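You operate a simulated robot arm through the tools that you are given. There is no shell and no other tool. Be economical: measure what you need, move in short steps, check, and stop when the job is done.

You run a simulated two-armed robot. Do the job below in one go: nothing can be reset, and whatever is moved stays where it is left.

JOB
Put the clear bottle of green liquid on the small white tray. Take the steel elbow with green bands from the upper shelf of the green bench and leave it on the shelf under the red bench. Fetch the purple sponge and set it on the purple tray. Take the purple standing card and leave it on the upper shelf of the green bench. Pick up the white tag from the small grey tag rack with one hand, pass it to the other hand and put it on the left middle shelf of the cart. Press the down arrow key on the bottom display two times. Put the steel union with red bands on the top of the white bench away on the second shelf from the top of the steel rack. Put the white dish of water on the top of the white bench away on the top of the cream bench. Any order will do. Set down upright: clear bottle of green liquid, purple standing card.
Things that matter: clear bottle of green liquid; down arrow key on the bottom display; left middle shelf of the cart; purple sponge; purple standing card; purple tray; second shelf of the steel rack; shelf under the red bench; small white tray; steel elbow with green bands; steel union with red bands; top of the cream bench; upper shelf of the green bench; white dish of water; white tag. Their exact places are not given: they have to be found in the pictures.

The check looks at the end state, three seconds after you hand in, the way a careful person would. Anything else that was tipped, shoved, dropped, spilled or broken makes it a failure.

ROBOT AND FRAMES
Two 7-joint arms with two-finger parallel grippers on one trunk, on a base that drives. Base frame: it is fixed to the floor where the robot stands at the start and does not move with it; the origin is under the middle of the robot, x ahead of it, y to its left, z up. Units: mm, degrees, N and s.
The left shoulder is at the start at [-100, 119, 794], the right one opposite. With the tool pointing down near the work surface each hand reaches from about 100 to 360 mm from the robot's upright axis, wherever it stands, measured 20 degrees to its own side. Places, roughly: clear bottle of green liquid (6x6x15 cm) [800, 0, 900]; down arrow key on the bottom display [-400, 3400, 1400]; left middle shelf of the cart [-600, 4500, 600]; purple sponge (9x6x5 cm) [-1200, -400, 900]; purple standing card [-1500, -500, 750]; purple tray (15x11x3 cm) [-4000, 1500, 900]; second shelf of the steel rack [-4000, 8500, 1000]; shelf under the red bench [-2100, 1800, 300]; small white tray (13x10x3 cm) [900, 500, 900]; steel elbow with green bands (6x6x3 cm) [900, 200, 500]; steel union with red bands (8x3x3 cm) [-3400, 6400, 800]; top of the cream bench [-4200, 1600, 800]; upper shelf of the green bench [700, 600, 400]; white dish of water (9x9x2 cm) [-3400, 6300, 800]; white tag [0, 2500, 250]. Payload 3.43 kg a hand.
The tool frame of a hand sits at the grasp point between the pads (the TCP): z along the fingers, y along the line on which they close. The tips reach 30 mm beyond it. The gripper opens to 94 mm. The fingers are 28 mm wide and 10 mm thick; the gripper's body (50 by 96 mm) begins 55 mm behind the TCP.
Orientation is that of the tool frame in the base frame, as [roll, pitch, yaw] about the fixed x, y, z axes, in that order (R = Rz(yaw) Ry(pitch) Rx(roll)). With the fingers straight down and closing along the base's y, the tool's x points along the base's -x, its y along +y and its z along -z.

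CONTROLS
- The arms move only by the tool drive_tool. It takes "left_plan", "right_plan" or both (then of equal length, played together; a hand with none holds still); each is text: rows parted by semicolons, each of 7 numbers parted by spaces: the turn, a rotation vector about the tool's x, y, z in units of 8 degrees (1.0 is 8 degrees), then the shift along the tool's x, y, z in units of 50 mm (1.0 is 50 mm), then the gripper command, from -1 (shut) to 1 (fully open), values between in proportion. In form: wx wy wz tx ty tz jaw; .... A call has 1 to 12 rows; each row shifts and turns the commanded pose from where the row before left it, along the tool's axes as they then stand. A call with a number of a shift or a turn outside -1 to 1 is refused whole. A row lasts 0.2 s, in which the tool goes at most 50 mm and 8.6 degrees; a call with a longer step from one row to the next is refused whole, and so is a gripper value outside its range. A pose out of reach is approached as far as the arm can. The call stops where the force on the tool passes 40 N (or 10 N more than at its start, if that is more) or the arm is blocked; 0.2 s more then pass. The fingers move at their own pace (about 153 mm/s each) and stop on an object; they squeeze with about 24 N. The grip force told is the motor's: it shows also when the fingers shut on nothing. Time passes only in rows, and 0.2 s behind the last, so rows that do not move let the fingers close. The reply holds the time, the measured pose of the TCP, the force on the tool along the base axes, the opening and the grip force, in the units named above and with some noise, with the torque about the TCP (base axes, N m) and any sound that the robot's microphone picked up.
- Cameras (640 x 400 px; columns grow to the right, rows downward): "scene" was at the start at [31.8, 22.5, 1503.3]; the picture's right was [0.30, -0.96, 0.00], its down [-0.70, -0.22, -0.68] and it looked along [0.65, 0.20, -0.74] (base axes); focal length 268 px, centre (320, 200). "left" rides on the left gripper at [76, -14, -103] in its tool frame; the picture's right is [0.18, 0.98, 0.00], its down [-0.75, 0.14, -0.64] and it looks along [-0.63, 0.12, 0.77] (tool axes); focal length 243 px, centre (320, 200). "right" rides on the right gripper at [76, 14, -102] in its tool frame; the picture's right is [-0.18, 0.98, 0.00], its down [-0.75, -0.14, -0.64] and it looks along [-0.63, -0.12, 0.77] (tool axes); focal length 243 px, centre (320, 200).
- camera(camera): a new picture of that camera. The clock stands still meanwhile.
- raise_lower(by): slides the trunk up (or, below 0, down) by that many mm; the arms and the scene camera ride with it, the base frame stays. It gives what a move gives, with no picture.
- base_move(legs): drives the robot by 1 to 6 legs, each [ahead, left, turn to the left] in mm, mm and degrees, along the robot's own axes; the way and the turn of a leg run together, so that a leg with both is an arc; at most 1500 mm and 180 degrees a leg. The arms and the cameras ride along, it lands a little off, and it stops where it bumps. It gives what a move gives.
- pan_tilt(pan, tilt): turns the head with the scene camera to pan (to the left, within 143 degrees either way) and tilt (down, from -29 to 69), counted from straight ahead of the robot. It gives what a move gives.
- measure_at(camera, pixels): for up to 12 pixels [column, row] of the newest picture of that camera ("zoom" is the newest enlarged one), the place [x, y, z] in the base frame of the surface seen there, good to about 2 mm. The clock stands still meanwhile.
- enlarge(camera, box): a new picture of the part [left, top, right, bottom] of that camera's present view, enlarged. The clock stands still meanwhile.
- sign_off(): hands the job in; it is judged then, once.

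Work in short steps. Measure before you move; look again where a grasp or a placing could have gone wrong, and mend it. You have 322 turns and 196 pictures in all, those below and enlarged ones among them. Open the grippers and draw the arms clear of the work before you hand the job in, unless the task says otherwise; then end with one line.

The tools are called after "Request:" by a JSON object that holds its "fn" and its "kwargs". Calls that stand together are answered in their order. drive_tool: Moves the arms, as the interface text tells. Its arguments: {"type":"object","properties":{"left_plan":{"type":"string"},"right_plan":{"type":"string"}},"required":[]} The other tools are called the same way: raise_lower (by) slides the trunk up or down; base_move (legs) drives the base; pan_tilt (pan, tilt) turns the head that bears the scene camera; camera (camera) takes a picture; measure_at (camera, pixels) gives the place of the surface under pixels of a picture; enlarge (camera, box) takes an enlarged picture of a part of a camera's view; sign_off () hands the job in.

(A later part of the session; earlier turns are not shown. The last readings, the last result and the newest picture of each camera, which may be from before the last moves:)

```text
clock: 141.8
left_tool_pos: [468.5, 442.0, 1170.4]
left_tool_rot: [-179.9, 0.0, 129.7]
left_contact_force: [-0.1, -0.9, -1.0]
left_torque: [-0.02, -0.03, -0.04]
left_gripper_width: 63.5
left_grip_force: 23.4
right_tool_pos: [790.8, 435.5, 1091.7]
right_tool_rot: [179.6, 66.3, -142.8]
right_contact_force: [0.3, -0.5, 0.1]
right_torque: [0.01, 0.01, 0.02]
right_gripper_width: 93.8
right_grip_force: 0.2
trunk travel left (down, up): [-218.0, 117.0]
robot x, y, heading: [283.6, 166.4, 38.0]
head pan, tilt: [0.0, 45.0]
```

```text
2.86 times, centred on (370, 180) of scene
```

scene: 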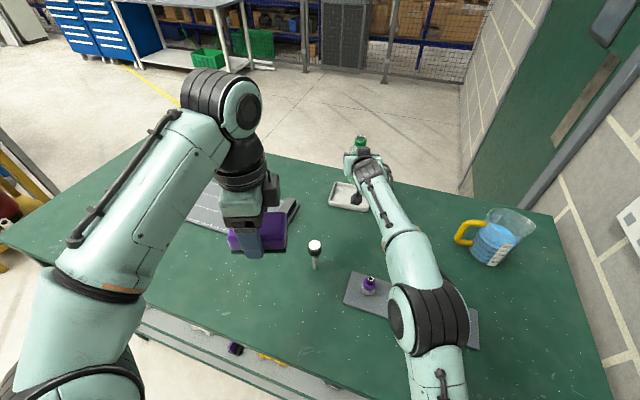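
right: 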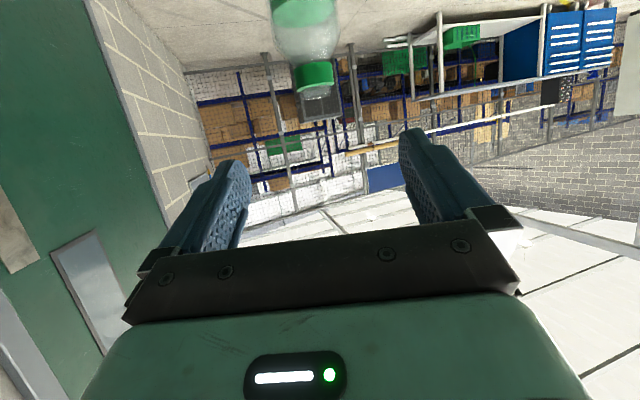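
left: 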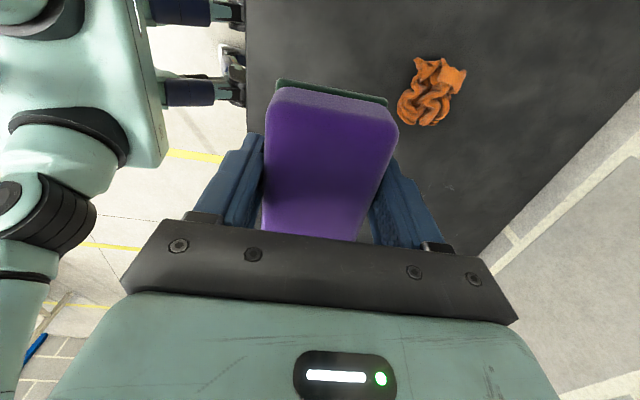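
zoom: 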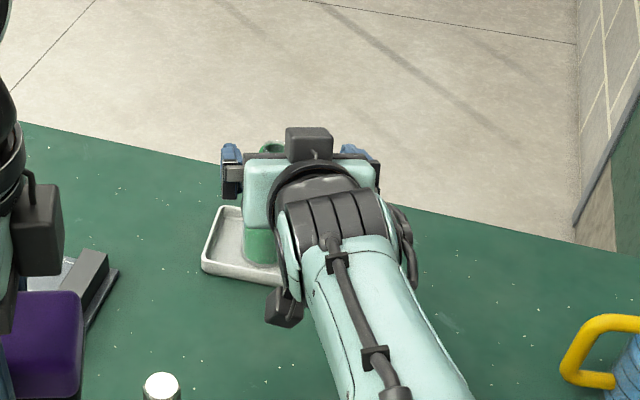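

Bottle placed. Next the elbow from behind the bench: back out, straighten, and slide left past the bench's left end, then look.

Request:
{"fn": "base_move", "kwargs": {"legs": [[-329, 120, 0], [0, 0, -20], [0, 1400, 0]]}}

Request:
{"fn": "camera", "kwargs": {"camera": "scene"}}

```text
clock: 157.2
left_tool_pos: [-173.9, 1584.3, 1170.1]
left_tool_rot: [-179.9, -0.2, 107.6]
left_contact_force: [-0.7, -0.7, 0.2]
left_torque: [-0.03, -0.01, 0.0]
left_gripper_width: 63.2
left_grip_force: 24.0
right_tool_pos: [123.5, 1457.1, 1091.9]
right_tool_rot: [179.5, 66.3, -164.9]
right_contact_force: [0.8, 0.3, -0.3]
right_torque: [0.01, 0.0, -0.03]
right_gripper_width: 94.0
right_grip_force: 0.1
trunk travel left (down, up): [-218.0, 117.0]
robot x, y, heading: [-448.0, 1399.0, 15.7]
head pan, tilt: [0.0, 45.0]
```

```text
140 pictures are left
```

scene: 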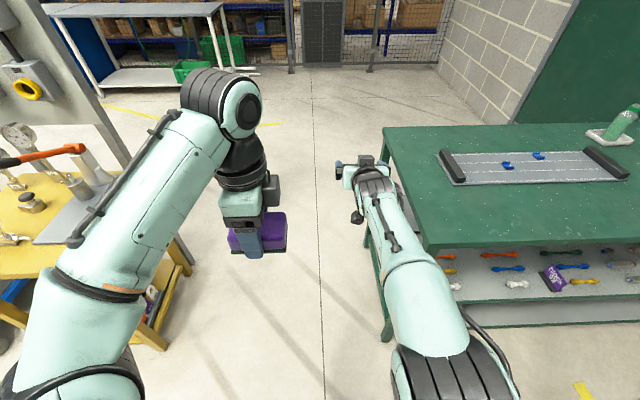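

Measure the gap between the yellow stand (190,270) and the green bench's left end (385,340).

Request:
{"fn": "measure_at", "kwargs": {"camera": "scene", "pixels": [[190, 270], [165, 345], [385, 335], [383, 135], [432, 245], [195, 240], [130, 165], [310, 90], [270, 300]]}}

```text
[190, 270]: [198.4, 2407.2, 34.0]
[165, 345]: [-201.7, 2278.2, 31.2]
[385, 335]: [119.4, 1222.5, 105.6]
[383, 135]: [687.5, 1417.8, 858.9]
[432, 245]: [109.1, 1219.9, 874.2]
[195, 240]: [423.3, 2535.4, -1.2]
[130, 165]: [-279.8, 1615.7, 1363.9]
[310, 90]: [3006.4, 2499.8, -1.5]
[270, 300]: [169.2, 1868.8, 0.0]
```

Gap is 1100 mm wide; pass through its middle. First tuck the right arm back ~200 mm and pitch it to 45°, then drive around behind the bench.

Request:
{"fn": "drive_tool", "kwargs": {"right_plan": "0 0 0 0.36 0 -0.82 1;0 0 0 0.36 0 -0.82 1;0 0 0 0.36 0 -0.82 1;0 0 0 0.36 0 -0.82 1;0 0 0 0.36 0 -0.82 1;0 0.88 0 0 0 0 1;0 0.88 0 0 0 0 1;0 0.88 0 0 0 0 1;0 0 0 0 0 0 1"}}

Request:
{"fn": "base_move", "kwargs": {"legs": [[0, 170, 2.3], [900, 0, 0], [900, 0, 0], [0, 0, 180]]}}

Request:
{"fn": "camera", "kwargs": {"camera": "scene"}}

```text
clock: 159.0
left_tool_pos: [-174.4, 1583.1, 1170.3]
left_tool_rot: [-179.9, -0.2, 107.6]
left_contact_force: [-0.1, 0.0, -1.3]
left_torque: [0.0, -0.05, -0.03]
left_gripper_width: 63.6
left_grip_force: 24.0
right_tool_pos: [-127.2, 1434.5, 1111.6]
right_tool_rot: [173.0, 48.2, -161.6]
right_contact_force: [-0.3, 0.1, 0.3]
right_torque: [-0.02, -0.01, 0.0]
right_gripper_width: 93.9
right_grip_force: 0.1
right hand out of reach, approached as far as the arm can: row 5
trunk travel left (down, up): [-218.0, 117.0]
robot x, y, heading: [-446.2, 1401.3, 15.7]
head pan, tilt: [0.0, 45.0]
stopped in row 9 (right hand): the arm was blocked; the commanded pose is now the measured one
```

```text
clock: 176.9
left_tool_pos: [909.6, 1949.3, 1170.8]
left_tool_rot: [-179.9, -0.1, -77.1]
left_contact_force: [-0.2, -0.2, 0.1]
left_torque: [-0.02, 0.01, 0.02]
left_gripper_width: 63.1
left_grip_force: 24.0
right_tool_pos: [874.9, 2100.3, 1112.7]
right_tool_rot: [172.9, 48.2, 13.7]
right_contact_force: [-0.5, -0.2, 0.5]
right_torque: [0.0, 0.0, 0.0]
right_gripper_width: 93.9
right_grip_force: 0.0
trunk travel left (down, up): [-218.0, 117.0]
robot x, y, heading: [1200.4, 2111.8, -169.2]
head pan, tilt: [0.0, 45.0]
```

```text
139 pictures are left
```

scene: 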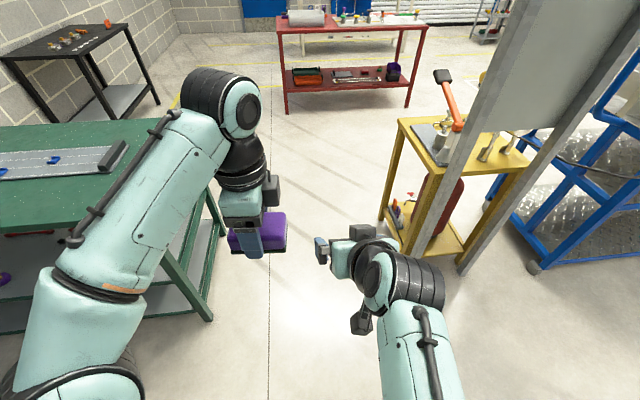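

Now behind the bench. Correct heading by 7° and slide left ~1480 mm along the back of the bench.

Request:
{"fn": "base_move", "kwargs": {"legs": [[0, 0, 7], [0, 1480, 0]]}}

Request:
{"fn": "camera", "kwargs": {"camera": "scene"}}

```text
clock: 190.4
left_tool_pos: [1374.1, 522.9, 1169.9]
left_tool_rot: [-179.9, 0.0, -70.6]
left_contact_force: [-0.2, 0.3, -0.7]
left_torque: [-0.02, 0.01, -0.01]
left_gripper_width: 63.3
left_grip_force: 24.2
right_tool_pos: [1322.7, 669.4, 1113.6]
right_tool_rot: [172.9, 48.2, 20.2]
right_contact_force: [0.2, 1.1, 0.6]
right_torque: [0.0, -0.01, 0.0]
right_gripper_width: 93.9
right_grip_force: 0.2
trunk travel left (down, up): [-218.0, 117.0]
robot x, y, heading: [1641.7, 713.8, -162.7]
head pan, tilt: [0.0, 45.0]
```

```text
138 pictures are left
```

scene: 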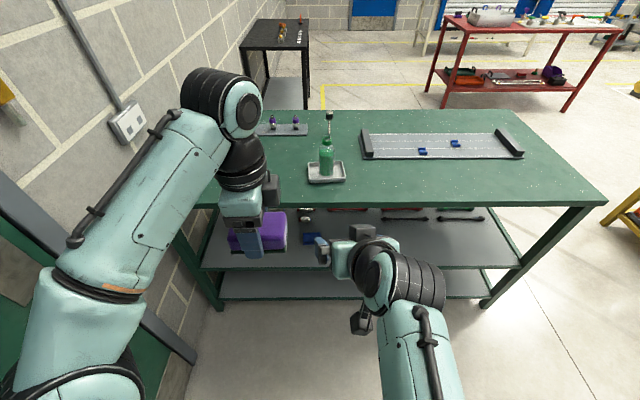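

The bottle stands in the tray. Zoom on the shelf near (305,215) for the elbow.

Request:
{"fn": "enlarge", "kwargs": {"camera": "scene", "box": [190, 195, 390, 295]}}

Request:
{"fn": "measure_at", "kwargs": {"camera": "scene", "pixels": [[305, 213], [313, 238], [300, 262], [200, 204], [500, 205], [300, 206], [228, 262], [480, 262]]}}

```text
3.20 times, centred on (290, 245) of scene
```

zoom: 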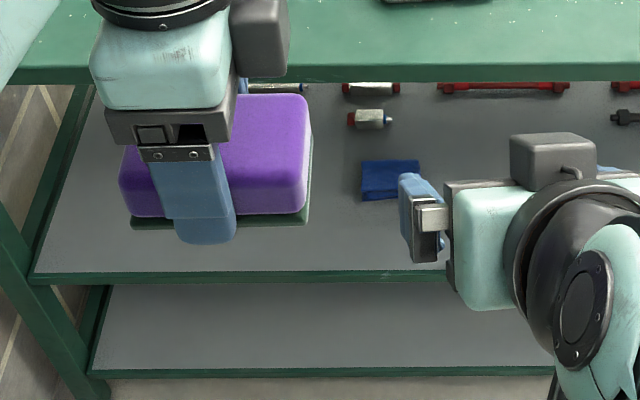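

```text
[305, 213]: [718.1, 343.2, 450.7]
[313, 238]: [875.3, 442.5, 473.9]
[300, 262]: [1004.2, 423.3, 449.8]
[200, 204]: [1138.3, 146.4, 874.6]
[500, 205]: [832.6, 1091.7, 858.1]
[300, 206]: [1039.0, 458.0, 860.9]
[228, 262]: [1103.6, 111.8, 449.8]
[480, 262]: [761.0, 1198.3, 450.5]
```

The elbow is probably hidden behind the held sponge. Slide left 120 mm and lower the trunk for the shelf, then look.

Request:
{"fn": "base_move", "kwargs": {"legs": [[0, 120, 0]]}}

Request:
{"fn": "raise_lower", "kwargs": {"by": -120}}

Request:
{"fn": "enlarge", "kwargs": {"camera": "scene", "box": [190, 170, 430, 310]}}

```text
clock: 192.1
left_tool_pos: [1409.6, 410.4, 1170.6]
left_tool_rot: [-179.9, -0.2, -70.6]
left_contact_force: [-0.1, -0.2, 0.1]
left_torque: [-0.02, -0.01, 0.01]
left_gripper_width: 63.6
left_grip_force: 23.8
right_tool_pos: [1357.6, 556.9, 1112.9]
right_tool_rot: [172.9, 48.2, 20.3]
right_contact_force: [-0.5, -0.4, 0.4]
right_torque: [0.0, -0.05, -0.01]
right_gripper_width: 94.0
right_grip_force: 0.0
trunk travel left (down, up): [-218.0, 117.0]
robot x, y, heading: [1677.2, 608.1, -162.5]
head pan, tilt: [0.0, 45.0]
```

```text
clock: 193.6
left_tool_pos: [1408.7, 410.9, 1051.1]
left_tool_rot: [-179.8, -0.1, -70.6]
left_contact_force: [-0.2, 0.3, -0.8]
left_torque: [0.03, -0.02, 0.0]
left_gripper_width: 63.5
left_grip_force: 23.9
right_tool_pos: [1356.5, 557.5, 993.4]
right_tool_rot: [173.0, 48.2, 20.3]
right_contact_force: [-0.2, -0.6, 0.1]
right_torque: [-0.01, -0.01, -0.04]
right_gripper_width: 94.0
right_grip_force: 0.1
trunk travel left (down, up): [-98.0, 237.0]
robot x, y, heading: [1679.8, 601.5, -162.7]
head pan, tilt: [0.0, 45.0]
```

```text
2.67 times, centred on (310, 240) of scene
```

zoom: 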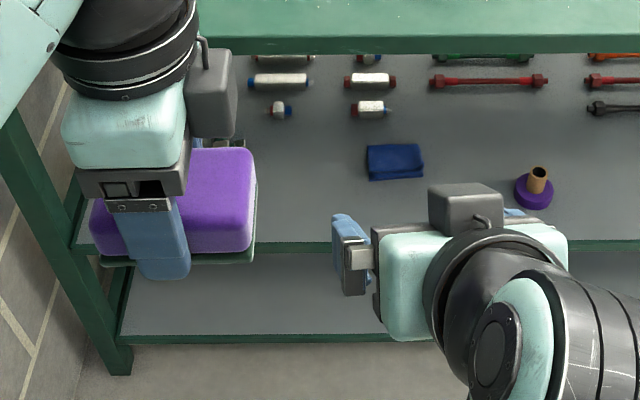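

Elbow peeks out behind the sponge at zoom (235,145). Shift the left hand 100 mm left to clear the view.

Request:
{"fn": "drive_tool", "kwargs": {"left_plan": "0 0 0 0.98 0 0 -1;0 0 0 0.98 0 0 -1;0 0 0 0 0 0 -1"}}

Request:
{"fn": "enlarge", "kwargs": {"camera": "scene", "box": [190, 170, 350, 270]}}

```text
clock: 194.4
left_tool_pos: [1441.8, 320.7, 1052.1]
left_tool_rot: [-179.9, -0.2, -70.6]
left_contact_force: [-0.6, 1.2, 0.9]
left_torque: [-0.03, -0.02, 0.02]
left_gripper_width: 63.3
left_grip_force: 24.6
right_tool_pos: [1356.0, 557.8, 992.6]
right_tool_rot: [172.8, 48.2, 20.1]
right_contact_force: [0.4, -0.1, -1.2]
right_torque: [0.0, -0.05, -0.03]
right_gripper_width: 94.2
right_grip_force: 0.0
trunk travel left (down, up): [-98.0, 237.0]
robot x, y, heading: [1678.3, 603.4, -162.6]
head pan, tilt: [0.0, 45.0]
```

```text
4.00 times, centred on (270, 220) of scene
```

zoom: 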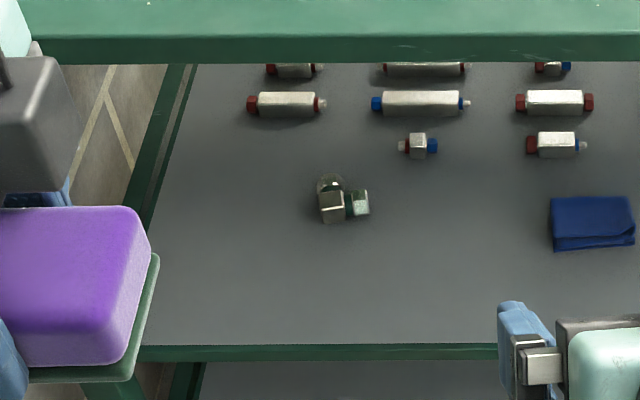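

Elbow with green bands at zoom (340,200). Measure it.

Request:
{"fn": "enlarge", "kwargs": {"camera": "scene", "box": [255, 205, 295, 230]}}

Request:
{"fn": "measure_at", "kwargs": {"camera": "zoom", "pixels": [[240, 240], [310, 90], [330, 300], [480, 200], [470, 100], [400, 230], [250, 80], [520, 240], [300, 200]]}}

```text
16.00 times, centred on (275, 218) of scene
```

zoom: 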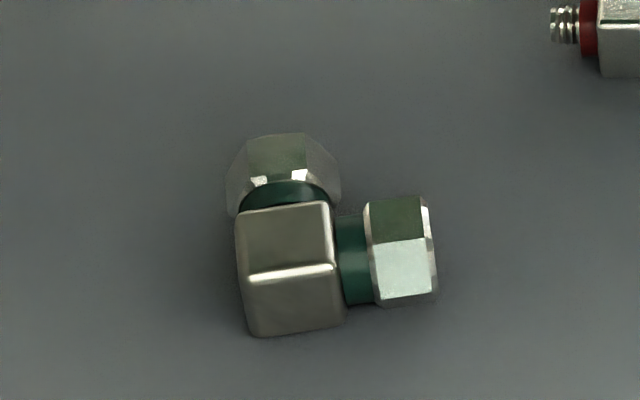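

```text
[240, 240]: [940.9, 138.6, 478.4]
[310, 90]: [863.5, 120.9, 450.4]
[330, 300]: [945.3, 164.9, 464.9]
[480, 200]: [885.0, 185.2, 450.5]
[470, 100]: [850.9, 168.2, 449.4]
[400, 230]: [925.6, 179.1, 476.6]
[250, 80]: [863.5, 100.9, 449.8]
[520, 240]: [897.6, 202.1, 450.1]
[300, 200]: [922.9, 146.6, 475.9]
```

Elbow body ≈(928,155), z 450–478, width ≈54 mm across v. I level the right tool to 45°, lower the trunk slightly, and move the right hand low, ahead and left in the free space behind the bench.

Request:
{"fn": "raise_lower", "kwargs": {"by": -25}}

Request:
{"fn": "drive_tool", "kwargs": {"right_plan": "0.55 0.19 0.11 0 0 0 1;0.55 0.19 0.11 0 0 0 1;0 0 0 0 0 0 1"}}

Request:
{"fn": "drive_tool", "kwargs": {"right_plan": "0 0 0 0.27 0.327 0.787 1;0 0 0 0.27 0.327 0.787 1;0 0 0 0.27 0.327 0.787 1;0 0 0 0.27 0.327 0.787 1;0 0 0 0.27 0.327 0.787 1;0 0 0 0.27 0.327 0.787 1;0 0 0 0.27 0.327 0.787 1;0 0 0 0.27 0.327 0.787 1;0 0 0 0.27 0.327 0.787 1;0 0 0 0.27 0.327 0.787 1;0 0 0 0.27 0.327 0.787 1;0 0 0 0 0 0 1"}}

Request:
{"fn": "camera", "kwargs": {"camera": "scene"}}

```text
clock: 195.2
left_tool_pos: [1442.2, 319.3, 1025.5]
left_tool_rot: [-179.9, -0.1, -70.5]
left_contact_force: [-0.3, 0.0, -0.2]
left_torque: [0.02, 0.0, -0.01]
left_gripper_width: 63.7
left_grip_force: 24.2
right_tool_pos: [1357.6, 557.4, 966.9]
right_tool_rot: [172.9, 48.2, 20.1]
right_contact_force: [-0.2, 0.4, 0.2]
right_torque: [0.01, 0.0, 0.01]
right_gripper_width: 94.0
right_grip_force: 0.1
trunk travel left (down, up): [-73.0, 262.0]
robot x, y, heading: [1675.7, 604.4, -162.4]
head pan, tilt: [0.0, 45.0]
```

```text
clock: 195.9
left_tool_pos: [1442.2, 317.8, 1025.3]
left_tool_rot: [-179.9, -0.1, -70.6]
left_contact_force: [-0.7, -0.3, -0.3]
left_torque: [-0.01, -0.01, -0.02]
left_gripper_width: 63.2
left_grip_force: 23.9
right_tool_pos: [1363.2, 558.5, 970.5]
right_tool_rot: [169.8, 43.2, 14.2]
right_contact_force: [-0.4, -0.7, 0.1]
right_torque: [0.0, 0.01, -0.01]
right_gripper_width: 94.1
right_grip_force: 0.0
trunk travel left (down, up): [-73.0, 262.0]
robot x, y, heading: [1679.9, 607.9, -162.7]
head pan, tilt: [0.0, 45.0]
```

```text
clock: 196.4
left_tool_pos: [1442.1, 318.0, 1025.5]
left_tool_rot: [-179.9, -0.1, -70.6]
left_contact_force: [-0.5, 0.6, -0.2]
left_torque: [-0.02, -0.03, 0.01]
left_gripper_width: 63.2
left_grip_force: 24.1
right_tool_pos: [1363.4, 518.0, 946.1]
right_tool_rot: [167.3, 44.4, 15.1]
right_contact_force: [-0.2, -0.6, -0.4]
right_torque: [0.04, -0.04, 0.01]
right_gripper_width: 94.1
right_grip_force: 0.0
trunk travel left (down, up): [-73.0, 262.0]
robot x, y, heading: [1678.0, 600.5, -162.4]
head pan, tilt: [0.0, 45.0]
stopped in row 2 (right hand): the arm was blocked; the commanded pose is now the measured one
```

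```text
133 pictures are left
```

scene: 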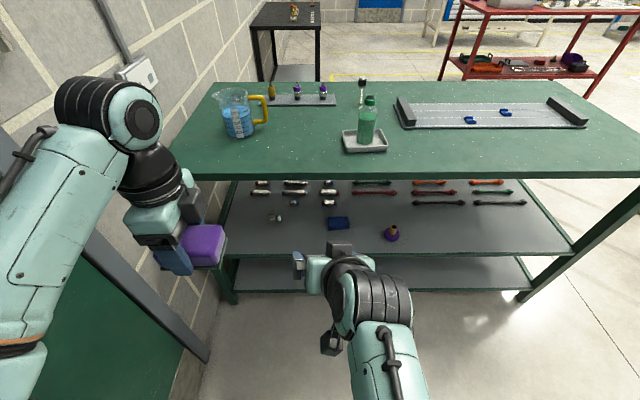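

The arm was blocked in its tucked fold. Extend along tool z (ahead-down) first to unfold.

Request:
{"fn": "drive_tool", "kwargs": {"right_plan": "0 0 0 -0.3 0 0.8 1;0 0 0 -0.3 0 0.8 1;0 0 0 -0.3 0 0.8 1;0 0 0 0 0 0.9 1;0 0 0 0 0 0 1"}}

```text
clock: 197.6
left_tool_pos: [1443.2, 317.9, 1024.8]
left_tool_rot: [-179.9, -0.1, -70.6]
left_contact_force: [-0.1, -0.1, 0.3]
left_torque: [0.0, 0.04, 0.0]
left_gripper_width: 63.4
left_grip_force: 24.1
right_tool_pos: [1232.1, 443.7, 861.6]
right_tool_rot: [167.5, 44.5, 15.3]
right_contact_force: [-0.2, -0.7, -0.5]
right_torque: [0.0, -0.01, -0.01]
right_gripper_width: 94.1
right_grip_force: 0.0
trunk travel left (down, up): [-73.0, 262.0]
robot x, y, heading: [1675.5, 604.1, -162.7]
head pan, tilt: [0.0, 45.0]
```

Unfolded. Correct orientation (roll 12°) and lower ~300 mm while moving left 90 mm.

Request:
{"fn": "drive_tool", "kwargs": {"right_plan": "0.66 -0.02 -0.12 0 0 0 1;0.66 -0.02 -0.12 0 0 0 1;0 0 0 0.606 0.257 0.606 1;0 0 0 0.606 0.257 0.606 1;0 0 0 0.606 0.257 0.606 1;0 0 0 0.606 0.257 0.606 1;0 0 0 0.606 0.257 0.606 1;0 0 0 0.606 0.257 0.606 1;0 0 0 0.606 0.257 0.606 1;0 0 0 0 0 0 1"}}

```text
clock: 199.8
left_tool_pos: [1441.1, 318.9, 1025.7]
left_tool_rot: [-179.9, -0.1, -70.6]
left_contact_force: [0.8, -0.5, -1.9]
left_torque: [-0.01, 0.03, -0.04]
left_gripper_width: 63.0
left_grip_force: 24.3
right_tool_pos: [1262.1, 356.0, 565.2]
right_tool_rot: [179.8, 45.0, 17.9]
right_contact_force: [-0.3, 0.2, 0.0]
right_torque: [-0.03, -0.02, 0.01]
right_gripper_width: 94.1
right_grip_force: 0.0
trunk travel left (down, up): [-73.0, 262.0]
robot x, y, heading: [1676.3, 608.8, -162.5]
head pan, tilt: [0.0, 45.0]
```

Right hand ready at 565. Bring the left hand back 100 mm inward (away from the wall), then drive ahead 300, left 82.

Request:
{"fn": "drive_tool", "kwargs": {"left_plan": "0 0 0 -0.98 0 0 -1;0 0 0 -0.98 0 0 -1;0 0 0 0 0 0 -1"}}

Request:
{"fn": "base_move", "kwargs": {"legs": [[270, 82, 0]]}}

Request:
{"fn": "camera", "kwargs": {"camera": "right"}}

Request:
{"fn": "camera", "kwargs": {"camera": "scene"}}

```text
clock: 200.6
left_tool_pos: [1408.7, 411.3, 1024.3]
left_tool_rot: [-179.9, -0.1, -70.5]
left_contact_force: [-0.5, 0.0, 0.9]
left_torque: [-0.03, 0.01, -0.02]
left_gripper_width: 63.6
left_grip_force: 24.6
right_tool_pos: [1262.1, 354.1, 564.1]
right_tool_rot: [179.9, 45.0, 18.0]
right_contact_force: [-0.3, -0.3, -0.5]
right_torque: [0.03, -0.03, -0.03]
right_gripper_width: 94.0
right_grip_force: 0.0
trunk travel left (down, up): [-73.0, 262.0]
robot x, y, heading: [1677.0, 605.9, -162.3]
head pan, tilt: [0.0, 45.0]
```

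```text
clock: 202.6
left_tool_pos: [1176.8, 252.9, 1024.3]
left_tool_rot: [-180.0, 0.0, -70.7]
left_contact_force: [-0.2, 0.0, -0.5]
left_torque: [0.03, -0.01, 0.0]
left_gripper_width: 63.2
left_grip_force: 23.5
right_tool_pos: [1029.9, 198.0, 563.5]
right_tool_rot: [180.0, 44.9, 18.0]
right_contact_force: [-0.9, 0.3, -0.6]
right_torque: [-0.01, -0.05, -0.01]
right_gripper_width: 94.0
right_grip_force: 0.0
trunk travel left (down, up): [-73.0, 262.0]
robot x, y, heading: [1445.9, 447.9, -162.4]
head pan, tilt: [0.0, 45.0]
```

```text
132 pictures are left
```

right: 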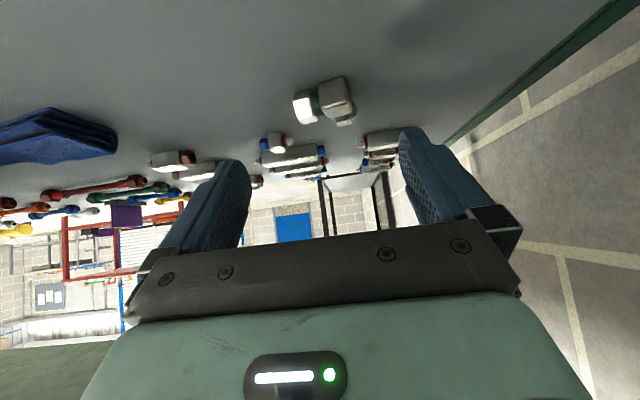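

```text
131 pictures are left
```

scene: 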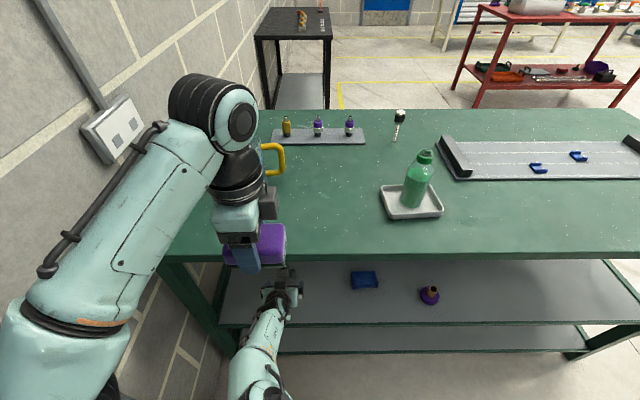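

Elbow visible in the wrist view at (330,100). Measure from this close range.

Request:
{"fn": "measure_at", "kwargs": {"camera": "right", "pixels": [[340, 95], [352, 95], [330, 88], [305, 110], [297, 110], [312, 105], [345, 122], [322, 112]]}}

```text
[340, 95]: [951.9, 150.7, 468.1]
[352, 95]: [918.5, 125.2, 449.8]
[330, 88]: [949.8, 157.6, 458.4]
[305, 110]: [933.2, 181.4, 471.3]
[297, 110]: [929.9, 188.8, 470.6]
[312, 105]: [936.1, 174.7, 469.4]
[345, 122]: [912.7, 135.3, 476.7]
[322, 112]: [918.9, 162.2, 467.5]
```

Elbow axis at u≈930, v centre ≈-135. Advance 92 mm with the arm, then descend to z≈486.

Request:
{"fn": "drive_tool", "kwargs": {"right_plan": "0 0 0 -0.65 0.05 0.65 1;0 0 0 -0.65 0.05 0.65 1;0 0 0 0.4 0 0.4 1;0 0 0 0 0 0 1"}}

Request:
{"fn": "camera", "kwargs": {"camera": "right"}}

```text
clock: 203.6
left_tool_pos: [1176.1, 253.2, 1023.2]
left_tool_rot: [-179.9, -0.1, -70.6]
left_contact_force: [0.9, 0.9, -0.2]
left_torque: [0.0, -0.03, 0.01]
left_gripper_width: 63.2
left_grip_force: 24.4
right_tool_pos: [942.4, 163.4, 534.7]
right_tool_rot: [179.9, 44.9, 17.9]
right_contact_force: [1.0, 0.1, -0.3]
right_torque: [-0.03, 0.0, 0.01]
right_gripper_width: 93.9
right_grip_force: 0.0
trunk travel left (down, up): [-73.0, 262.0]
robot x, y, heading: [1446.5, 448.9, -162.8]
head pan, tilt: [0.0, 45.0]
```

```text
130 pictures are left
```

right: 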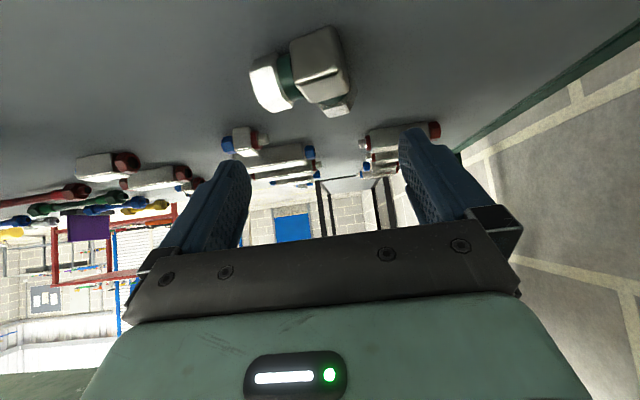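

Well aligned. Descend 48 mm and close.

Request:
{"fn": "drive_tool", "kwargs": {"right_plan": "0 0 0 0.4 0 0.4 1;0 0 0 0.26 0 0.26 1;0 0 0 0 0 0 1;0 0 0 0 0 0 0.3;0 0 0 0 0 0 -1;0 0 0 0 0 0 -1;0 0 0 0 0 0 -1"}}

Request:
{"fn": "camera", "kwargs": {"camera": "right"}}

```text
clock: 205.2
left_tool_pos: [1177.0, 253.4, 1024.3]
left_tool_rot: [-179.9, -0.1, -70.6]
left_contact_force: [-0.7, -0.5, -0.7]
left_torque: [0.0, -0.01, 0.04]
left_gripper_width: 63.4
left_grip_force: 24.0
right_tool_pos: [944.2, 163.6, 490.9]
right_tool_rot: [179.7, 45.1, 18.0]
right_contact_force: [-0.8, -1.3, 1.3]
right_torque: [0.04, 0.07, 0.01]
right_gripper_width: 53.4
right_grip_force: 23.9
trunk travel left (down, up): [-73.0, 262.0]
robot x, y, heading: [1445.1, 448.6, -162.7]
head pan, tilt: [0.0, 45.0]
```

```text
129 pictures are left
```

right: 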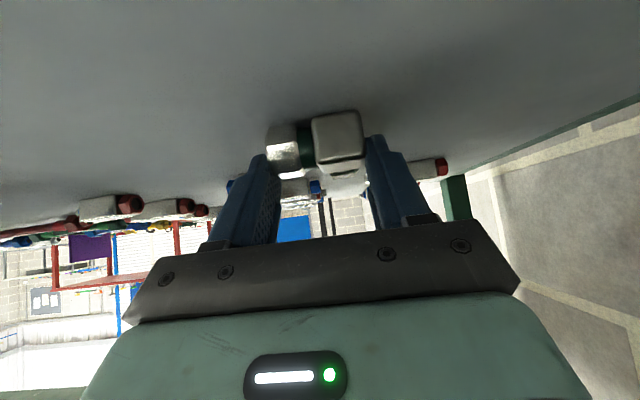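

Gripped at 53 mm. Lift 80 mm and check.

Request:
{"fn": "drive_tool", "kwargs": {"right_plan": "0 0 0 -0.3 0 -0.3 -1;0 0 0 -0.4 0 -0.4 -1;0 0 0 -0.45 0 -0.45 -1;0 0 0 0 0 0 -1"}}

Request:
{"fn": "camera", "kwargs": {"camera": "right"}}

```text
clock: 206.2
left_tool_pos: [1176.8, 253.7, 1024.6]
left_tool_rot: [-179.9, 0.0, -70.7]
left_contact_force: [0.1, -0.7, 0.0]
left_torque: [0.0, 0.0, 0.02]
left_gripper_width: 63.1
left_grip_force: 23.7
right_tool_pos: [944.4, 164.7, 569.2]
right_tool_rot: [179.9, 45.0, 18.0]
right_contact_force: [-0.1, 0.1, -1.2]
right_torque: [0.02, 0.01, -0.03]
right_gripper_width: 53.3
right_grip_force: 24.0
trunk travel left (down, up): [-73.0, 262.0]
robot x, y, heading: [1449.9, 445.3, -162.5]
head pan, tilt: [0.0, 45.0]
```

```text
128 pictures are left
```

right: 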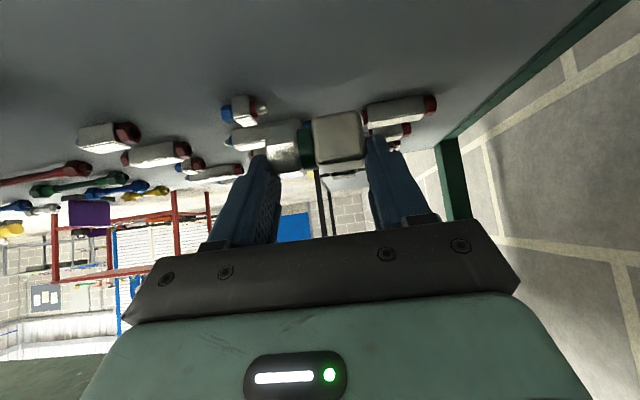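

Elbow held. Back out from under the bench, then drive around through the gap toward the red bench.

Request:
{"fn": "base_move", "kwargs": {"legs": [[-340, 0, 0], [0, -850, 0], [0, -830, 0.5], [1200, 0, 0], [1150, 0, 0]]}}

Request:
{"fn": "pan_tilt", "kwargs": {"pan": 0, "tilt": 35}}

Request:
{"fn": "camera", "kwargs": {"camera": "scene"}}

```text
clock: 234.1
left_tool_pos: [-1203.5, 1198.3, 1024.1]
left_tool_rot: [-179.9, -0.1, -68.4]
left_contact_force: [0.2, -0.3, 0.5]
left_torque: [-0.02, -0.02, -0.02]
left_gripper_width: 63.2
left_grip_force: 23.7
right_tool_pos: [-1433.3, 1099.5, 570.4]
right_tool_rot: [179.9, 45.0, 20.2]
right_contact_force: [-0.3, 0.8, -1.6]
right_torque: [-0.01, 0.03, 0.0]
right_gripper_width: 53.4
right_grip_force: 24.0
trunk travel left (down, up): [-73.0, 262.0]
robot x, y, heading: [-939.9, 1401.0, -160.5]
head pan, tilt: [0.0, 45.0]
```

```text
clock: 234.8
left_tool_pos: [-1203.8, 1198.0, 1023.7]
left_tool_rot: [-179.9, -0.1, -68.5]
left_contact_force: [-0.5, -0.3, 0.0]
left_torque: [0.01, 0.02, -0.02]
left_gripper_width: 63.5
left_grip_force: 24.2
right_tool_pos: [-1432.0, 1099.8, 569.1]
right_tool_rot: [-180.0, 45.0, 20.2]
right_contact_force: [0.5, 0.3, -0.9]
right_torque: [-0.01, -0.04, 0.0]
right_gripper_width: 53.5
right_grip_force: 23.6
trunk travel left (down, up): [-73.0, 262.0]
robot x, y, heading: [-938.3, 1403.2, -160.5]
head pan, tilt: [0.0, 35.0]
```

```text
127 pictures are left
```

scene: 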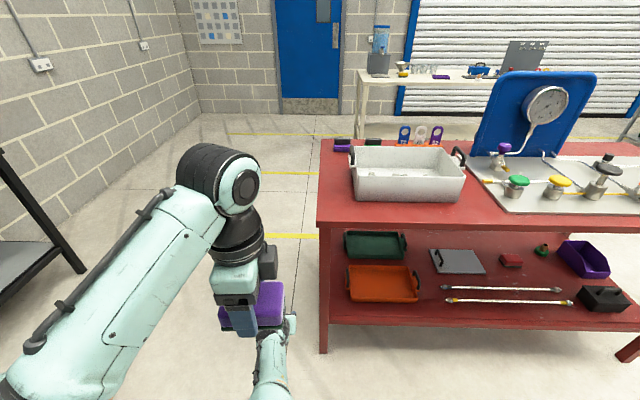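

Red bench ahead right; its shelf holds trays and rods. Measure the shelf edges and possible free spots.

Request:
{"fn": "measure_at", "kwargs": {"camera": "scene", "pixels": [[335, 322], [600, 325], [345, 300], [418, 298], [430, 280], [447, 290], [500, 310], [500, 320], [450, 301], [322, 222], [600, 213], [520, 272]]}}

Request:
{"fn": "enlarge", "kwargs": {"camera": "scene", "box": [310, 210, 640, 370]}}

```text
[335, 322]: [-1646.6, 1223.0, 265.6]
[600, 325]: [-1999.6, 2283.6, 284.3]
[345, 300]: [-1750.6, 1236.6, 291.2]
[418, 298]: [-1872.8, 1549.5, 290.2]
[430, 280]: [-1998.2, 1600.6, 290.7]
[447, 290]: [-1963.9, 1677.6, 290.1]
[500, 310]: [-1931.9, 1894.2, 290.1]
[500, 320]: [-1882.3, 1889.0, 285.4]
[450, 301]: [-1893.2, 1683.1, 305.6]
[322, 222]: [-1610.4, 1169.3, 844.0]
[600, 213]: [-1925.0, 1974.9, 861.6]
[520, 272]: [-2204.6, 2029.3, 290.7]
```

```text
1.94 times, centred on (475, 290) of scene
```

zoom: 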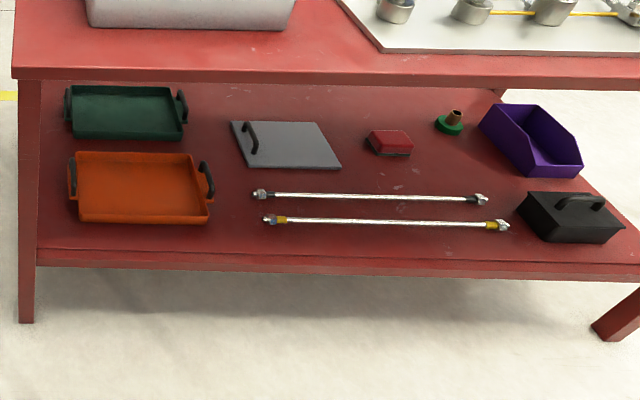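

Free spot found: shelf z≈290, between the orange tray and the rods near the front edge; TCP target ≈(-1823,1610,332). Slide right 610 mm, lower the trunk fully.

Request:
{"fn": "base_move", "kwargs": {"legs": [[0, -610, 0]]}}

Request:
{"fn": "raise_lower", "kwargs": {"by": -73}}

Request:
{"fn": "drive_tool", "kwargs": {"right_plan": "0 0 0 0.6 0 0.6 -1;0 0 0 0.6 0 0.6 -1;0 0 0 0 0 0 -1"}}

Request:
{"fn": "camera", "kwargs": {"camera": "scene"}}

Request:
{"fn": "camera", "kwargs": {"camera": "right"}}

```text
clock: 240.6
left_tool_pos: [-1405.1, 1773.3, 1023.7]
left_tool_rot: [-179.9, -0.1, -69.1]
left_contact_force: [0.5, -0.2, -0.2]
left_torque: [0.0, -0.03, 0.0]
left_gripper_width: 63.3
left_grip_force: 24.4
right_tool_pos: [-1635.8, 1679.1, 569.6]
right_tool_rot: [179.9, 45.0, 19.3]
right_contact_force: [0.5, 0.8, -1.1]
right_torque: [0.03, -0.02, -0.01]
right_gripper_width: 53.4
right_grip_force: 23.4
trunk travel left (down, up): [-73.0, 262.0]
robot x, y, heading: [-1137.0, 1974.0, -161.5]
head pan, tilt: [0.0, 35.0]
```

```text
clock: 241.7
left_tool_pos: [-1404.7, 1774.3, 951.8]
left_tool_rot: [180.0, -0.1, -69.2]
left_contact_force: [0.4, 0.5, -0.2]
left_torque: [-0.02, 0.0, -0.01]
left_gripper_width: 63.3
left_grip_force: 24.1
right_tool_pos: [-1635.2, 1678.7, 497.4]
right_tool_rot: [179.8, 45.0, 19.3]
right_contact_force: [-0.2, 0.1, -1.3]
right_torque: [0.05, 0.02, -0.01]
right_gripper_width: 53.3
right_grip_force: 24.5
trunk travel left (down, up): [0.0, 335.0]
robot x, y, heading: [-1139.7, 1974.1, -161.2]
head pan, tilt: [0.0, 35.0]
```

```text
clock: 242.5
left_tool_pos: [-1406.0, 1774.3, 951.6]
left_tool_rot: [-179.9, -0.2, -69.3]
left_contact_force: [0.7, -0.4, 0.6]
left_torque: [-0.01, -0.01, -0.04]
left_gripper_width: 63.3
left_grip_force: 24.7
right_tool_pos: [-1636.9, 1679.9, 413.0]
right_tool_rot: [179.8, 45.1, 19.3]
right_contact_force: [0.4, -0.5, -1.5]
right_torque: [0.01, -0.02, 0.0]
right_gripper_width: 53.5
right_grip_force: 24.1
trunk travel left (down, up): [0.0, 335.0]
robot x, y, heading: [-1137.2, 1975.0, -161.0]
head pan, tilt: [0.0, 35.0]
```

```text
125 pictures are left
```

scene: 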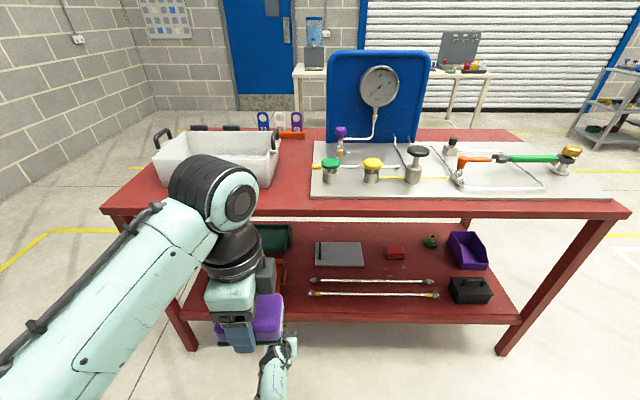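

```text
124 pictures are left
```

right: 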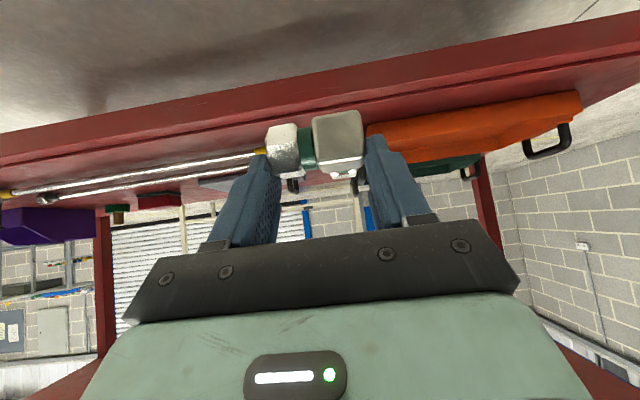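

Advance 195 mm with the base, then measure neighbours in the wrist view.

Request:
{"fn": "base_move", "kwargs": {"legs": [[195, 6, 0]]}}

Request:
{"fn": "camera", "kwargs": {"camera": "right"}}

Request:
{"fn": "measure_at", "kwargs": {"camera": "right", "pixels": [[240, 140], [220, 150], [385, 120], [400, 140], [300, 60], [300, 30], [250, 100], [380, 80]]}}

```text
clock: 244.1
left_tool_pos: [-1589.4, 1705.2, 951.9]
left_tool_rot: [-179.9, -0.1, -69.3]
left_contact_force: [0.5, -0.3, -0.5]
left_torque: [-0.01, 0.01, -0.01]
left_gripper_width: 63.5
left_grip_force: 23.9
right_tool_pos: [-1821.7, 1611.7, 412.9]
right_tool_rot: [179.9, 45.1, 19.2]
right_contact_force: [-0.4, 0.5, -1.2]
right_torque: [0.01, -0.04, -0.04]
right_gripper_width: 53.2
right_grip_force: 23.7
trunk travel left (down, up): [0.0, 335.0]
robot x, y, heading: [-1324.7, 1902.2, -161.1]
head pan, tilt: [0.0, 35.0]
```

```text
123 pictures are left
```

right: 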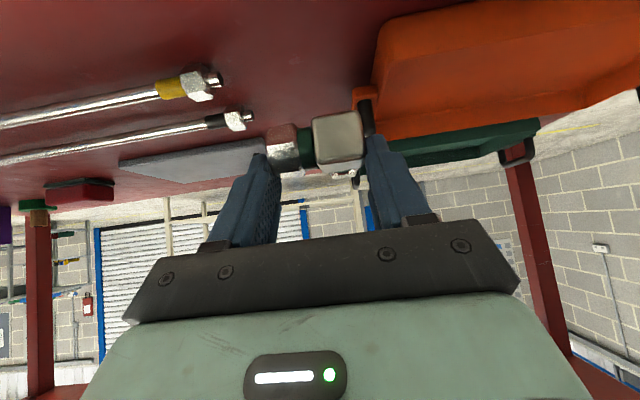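

```text
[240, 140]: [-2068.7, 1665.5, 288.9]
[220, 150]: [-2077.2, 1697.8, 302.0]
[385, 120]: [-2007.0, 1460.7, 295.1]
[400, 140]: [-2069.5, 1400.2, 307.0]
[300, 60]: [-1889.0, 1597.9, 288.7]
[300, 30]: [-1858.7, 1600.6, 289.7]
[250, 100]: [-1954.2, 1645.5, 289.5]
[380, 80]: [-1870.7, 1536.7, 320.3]
```

Clear of tray and rods. Descend ~78 mm, then small steps until contact.

Request:
{"fn": "drive_tool", "kwargs": {"right_plan": "0 0 0 0.4 0 0.4 -1;0 0 0 0.4 0 0.4 -1;0 0 0 0.2 0 0.2 -1;0 0 0 0.1 0 0.1 -1;0 0 0 0 0 0 -1"}}

Request:
{"fn": "drive_tool", "kwargs": {"right_plan": "0 0 0 0.03 0 0.03 -1;0 0 0 0 0 0 -1"}}

```text
clock: 245.3
left_tool_pos: [-1590.2, 1705.0, 952.3]
left_tool_rot: [-179.9, -0.1, -69.3]
left_contact_force: [0.4, -0.4, -1.1]
left_torque: [0.01, 0.0, -0.01]
left_gripper_width: 63.4
left_grip_force: 23.7
right_tool_pos: [-1822.0, 1610.3, 334.4]
right_tool_rot: [180.0, 45.0, 19.2]
right_contact_force: [-0.8, 0.3, -1.2]
right_torque: [0.01, -0.05, 0.0]
right_gripper_width: 53.3
right_grip_force: 24.0
trunk travel left (down, up): [0.0, 335.0]
robot x, y, heading: [-1324.3, 1904.2, -161.4]
head pan, tilt: [0.0, 35.0]
```

```text
clock: 245.9
left_tool_pos: [-1588.9, 1705.7, 952.2]
left_tool_rot: [-180.0, -0.1, -69.3]
left_contact_force: [0.6, 0.5, -1.0]
left_torque: [-0.01, 0.0, 0.02]
left_gripper_width: 63.4
left_grip_force: 23.7
right_tool_pos: [-1822.0, 1611.4, 333.2]
right_tool_rot: [179.9, 44.9, 19.1]
right_contact_force: [0.4, 0.4, -1.1]
right_torque: [0.02, -0.02, 0.03]
right_gripper_width: 53.3
right_grip_force: 24.1
trunk travel left (down, up): [0.0, 335.0]
robot x, y, heading: [-1321.3, 1906.0, -161.5]
head pan, tilt: [0.0, 35.0]
```

Continue down 2 mm more per step.

Request:
{"fn": "drive_tool", "kwargs": {"right_plan": "0 0 0 0.03 0 0.03 -1;0 0 0 0.02 0 0.02 -1;0 0 0 0 0 0 -1"}}

```text
clock: 246.7
left_tool_pos: [-1587.9, 1704.9, 952.1]
left_tool_rot: [-179.9, -0.1, -69.2]
left_contact_force: [-0.5, -0.8, -0.9]
left_torque: [0.01, 0.01, 0.01]
left_gripper_width: 63.1
left_grip_force: 24.4
right_tool_pos: [-1821.9, 1610.5, 329.7]
right_tool_rot: [179.9, 45.1, 19.2]
right_contact_force: [0.3, 1.4, 4.1]
right_torque: [0.19, 0.09, -0.01]
right_gripper_width: 53.2
right_grip_force: 24.1
trunk travel left (down, up): [0.0, 335.0]
robot x, y, heading: [-1320.8, 1900.9, -161.2]
head pan, tilt: [0.0, 35.0]
```

Contact (4 N). Open a little (to ~66 mm), rise, and check.

Request:
{"fn": "drive_tool", "kwargs": {"right_plan": "0 0 0 0 0 0 0.25;0 0 0 0 0 0 0.42;0 0 0 -0.4 0 -0.4 0.42;0 0 0 -0.6 0 -0.6 0.42;0 0 0 0 0 0 0.42"}}

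Request:
{"fn": "camera", "kwargs": {"camera": "right"}}

```text
clock: 247.9
left_tool_pos: [-1588.9, 1705.9, 952.4]
left_tool_rot: [180.0, 0.0, -69.3]
left_contact_force: [-0.1, 0.0, -0.1]
left_torque: [-0.03, -0.01, -0.03]
left_gripper_width: 63.4
left_grip_force: 24.2
right_tool_pos: [-1819.6, 1608.1, 401.2]
right_tool_rot: [179.9, 45.0, 19.3]
right_contact_force: [0.2, -0.6, -0.9]
right_torque: [0.01, -0.04, -0.04]
right_gripper_width: 66.8
right_grip_force: 0.0
trunk travel left (down, up): [0.0, 335.0]
robot x, y, heading: [-1326.9, 1903.5, -161.3]
head pan, tilt: [0.0, 35.0]
```

```text
122 pictures are left
```

right: 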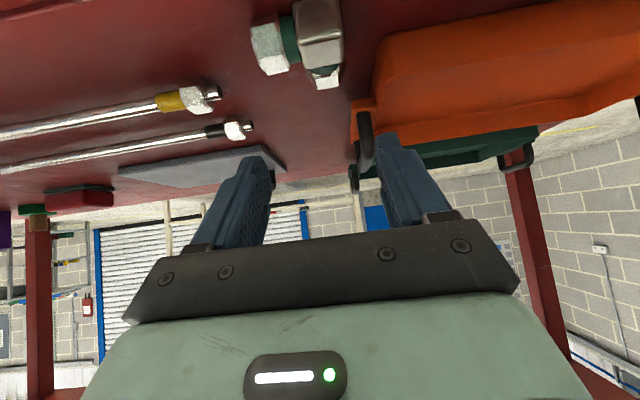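

Elbow placed on the shelf. Back off, raise the trunk, and drive around the left end of the red bench toward the cream bench.

Request:
{"fn": "base_move", "kwargs": {"legs": [[-250, 0, 0], [0, 1020, 0]]}}

Request:
{"fn": "raise_lower", "kwargs": {"by": 218}}

Request:
{"fn": "pan_tilt", "kwargs": {"pan": -10, "tilt": 25}}

Request:
{"fn": "camera", "kwargs": {"camera": "scene"}}

```text
clock: 258.5
left_tool_pos: [-1029.1, 826.4, 951.7]
left_tool_rot: [-179.9, 0.0, -69.5]
left_contact_force: [0.7, 0.4, -0.5]
left_torque: [-0.01, 0.01, -0.02]
left_gripper_width: 63.4
left_grip_force: 24.1
right_tool_pos: [-1260.9, 731.7, 400.7]
right_tool_rot: [179.9, 45.0, 19.2]
right_contact_force: [-0.6, -0.2, 0.1]
right_torque: [-0.03, -0.02, -0.02]
right_gripper_width: 66.9
right_grip_force: 0.0
trunk travel left (down, up): [0.0, 335.0]
robot x, y, heading: [-764.7, 1019.8, -161.6]
head pan, tilt: [0.0, 35.0]
```

```text
clock: 260.8
left_tool_pos: [-1028.7, 826.4, 1169.1]
left_tool_rot: [-179.9, -0.1, -69.5]
left_contact_force: [-0.3, 0.6, 0.3]
left_torque: [0.01, 0.0, 0.0]
left_gripper_width: 63.4
left_grip_force: 23.9
right_tool_pos: [-1260.5, 731.3, 620.5]
right_tool_rot: [179.8, 45.0, 18.9]
right_contact_force: [-0.2, 0.0, 0.4]
right_torque: [-0.04, 0.02, -0.01]
right_gripper_width: 66.5
right_grip_force: 0.1
trunk travel left (down, up): [-218.0, 117.0]
robot x, y, heading: [-764.3, 1020.7, -161.5]
head pan, tilt: [0.0, 35.0]
```

```text
clock: 261.5
left_tool_pos: [-1029.5, 826.3, 1169.8]
left_tool_rot: [-179.9, -0.2, -69.4]
left_contact_force: [0.7, -0.7, -0.5]
left_torque: [-0.01, -0.01, -0.03]
left_gripper_width: 63.2
left_grip_force: 24.7
right_tool_pos: [-1259.9, 730.6, 620.1]
right_tool_rot: [179.7, 45.0, 19.1]
right_contact_force: [1.0, -0.2, -0.8]
right_torque: [0.01, 0.02, 0.0]
right_gripper_width: 66.9
right_grip_force: 0.0
trunk travel left (down, up): [-218.0, 117.0]
robot x, y, heading: [-765.2, 1028.7, -161.4]
head pan, tilt: [-10.0, 25.0]
```

```text
121 pictures are left
```

scene: 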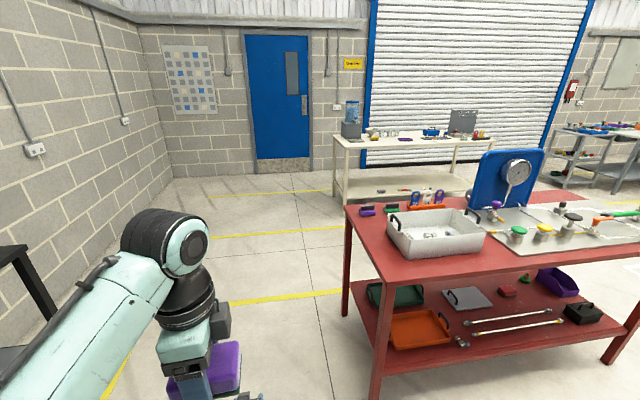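

Cream bench visible at (410,140). Measure it and the red bench's corners.

Request:
{"fn": "measure_at", "kwargs": {"camera": "scene", "pixels": [[349, 250], [350, 207], [340, 148], [490, 142], [405, 139], [338, 195], [375, 390], [300, 300], [250, 200]]}}

Request:
{"fn": "enlarge", "kwargs": {"camera": "scene", "box": [320, 90, 520, 215]}}

```text
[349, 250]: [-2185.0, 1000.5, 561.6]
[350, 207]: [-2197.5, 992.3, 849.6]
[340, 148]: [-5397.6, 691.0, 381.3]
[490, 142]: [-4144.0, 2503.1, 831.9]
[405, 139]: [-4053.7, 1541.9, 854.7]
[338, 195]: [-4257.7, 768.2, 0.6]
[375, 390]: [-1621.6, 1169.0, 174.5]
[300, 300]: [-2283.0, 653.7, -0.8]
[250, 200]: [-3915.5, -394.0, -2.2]
```

```text
3.20 times, centred on (420, 152) of scene
```

zoom: 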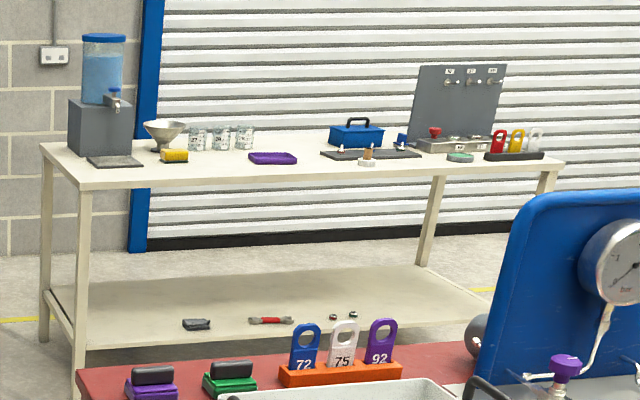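

Drive around the red bench's left end to stand in front of the cream bench around (-3300,1450).

Request:
{"fn": "base_move", "kwargs": {"legs": [[824, 45, 0], [824, 45, 0], [669, -1309, 0], [0, 0, -18.5]]}}

Request:
{"fn": "pan_tilt", "kwargs": {"pan": 0, "tilt": 35}}

Request:
{"fn": "camera", "kwargs": {"camera": "scene"}}

```text
clock: 277.6
left_tool_pos: [-3361.7, 956.7, 1168.6]
left_tool_rot: [-180.0, -0.3, -68.4]
left_contact_force: [-0.2, 0.0, -0.5]
left_torque: [-0.01, -0.01, 0.0]
left_gripper_width: 63.5
left_grip_force: 24.0
right_tool_pos: [-3587.7, 855.9, 619.9]
right_tool_rot: [179.6, 44.7, 19.8]
right_contact_force: [-0.1, 0.7, -0.3]
right_torque: [-0.02, 0.0, -0.02]
right_gripper_width: 66.3
right_grip_force: 0.0
trunk travel left (down, up): [-218.0, 117.0]
robot x, y, heading: [-3101.5, 1161.4, -160.5]
head pan, tilt: [-10.0, 25.0]
stopped in leg 3: the force on the tool passed its limit at 133 N (the readings are from after the stop); the commanded pose is now the measured one
```

```text
clock: 278.3
left_tool_pos: [-3360.6, 956.1, 1170.0]
left_tool_rot: [-179.8, -0.2, -68.5]
left_contact_force: [0.3, 0.5, -0.5]
left_torque: [0.01, 0.01, 0.01]
left_gripper_width: 63.3
left_grip_force: 24.5
right_tool_pos: [-3587.3, 856.6, 619.1]
right_tool_rot: [179.6, 44.7, 20.0]
right_contact_force: [2.8, -0.1, 0.3]
right_torque: [0.02, -0.03, -0.11]
right_gripper_width: 66.1
right_grip_force: 0.0
trunk travel left (down, up): [-218.0, 117.0]
robot x, y, heading: [-3098.1, 1158.8, -160.3]
head pan, tilt: [0.0, 35.0]
```

```text
119 pictures are left
```

scene: 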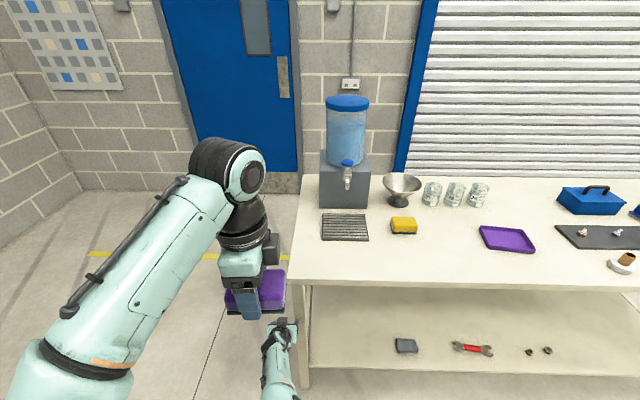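

The low right hand bumped the cream bench's leg; nothing on it seems disturbed. Back off 250 mm and measure the bench and the purple tray (507,238).

Request:
{"fn": "base_move", "kwargs": {"legs": [[-250, 0, 0]]}}

Request:
{"fn": "camera", "kwargs": {"camera": "scene"}}

```text
clock: 280.1
left_tool_pos: [-3126.3, 1039.0, 1169.3]
left_tool_rot: [179.9, 0.0, -68.5]
left_contact_force: [0.0, -0.4, 0.1]
left_torque: [-0.03, 0.01, 0.0]
left_gripper_width: 63.2
left_grip_force: 23.8
right_tool_pos: [-3353.4, 938.6, 619.6]
right_tool_rot: [179.7, 44.7, 19.9]
right_contact_force: [0.4, -0.7, 0.1]
right_torque: [0.04, 0.0, -0.04]
right_gripper_width: 66.8
right_grip_force: 0.1
trunk travel left (down, up): [-218.0, 117.0]
robot x, y, heading: [-2865.6, 1240.4, -160.7]
head pan, tilt: [0.0, 35.0]
```

```text
118 pictures are left
```

scene: 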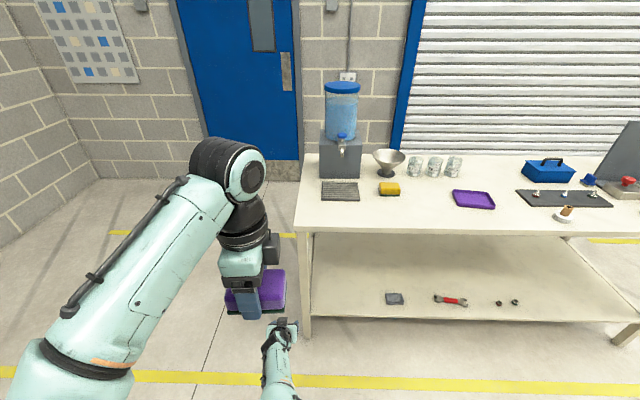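

Request:
{"fn": "measure_at", "kwargs": {"camera": "scene", "pixels": [[298, 228], [560, 232], [455, 191], [487, 192], [459, 206], [494, 207], [474, 199], [525, 207], [400, 200], [400, 225]]}}

Request:
{"fn": "enlarge", "kwargs": {"camera": "scene", "box": [370, 140, 640, 250]}}

```text
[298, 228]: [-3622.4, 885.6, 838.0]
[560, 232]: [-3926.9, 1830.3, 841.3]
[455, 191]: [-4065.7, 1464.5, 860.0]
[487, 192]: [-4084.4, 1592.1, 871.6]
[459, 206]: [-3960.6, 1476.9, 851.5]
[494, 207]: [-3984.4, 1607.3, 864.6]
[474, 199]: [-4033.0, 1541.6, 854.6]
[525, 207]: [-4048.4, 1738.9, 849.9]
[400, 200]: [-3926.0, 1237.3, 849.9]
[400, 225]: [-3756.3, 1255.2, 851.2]
```

```text
2.37 times, centred on (505, 195) of scene
```

zoom: 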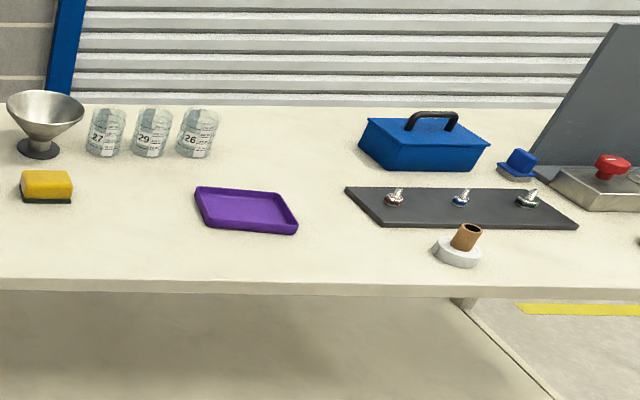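

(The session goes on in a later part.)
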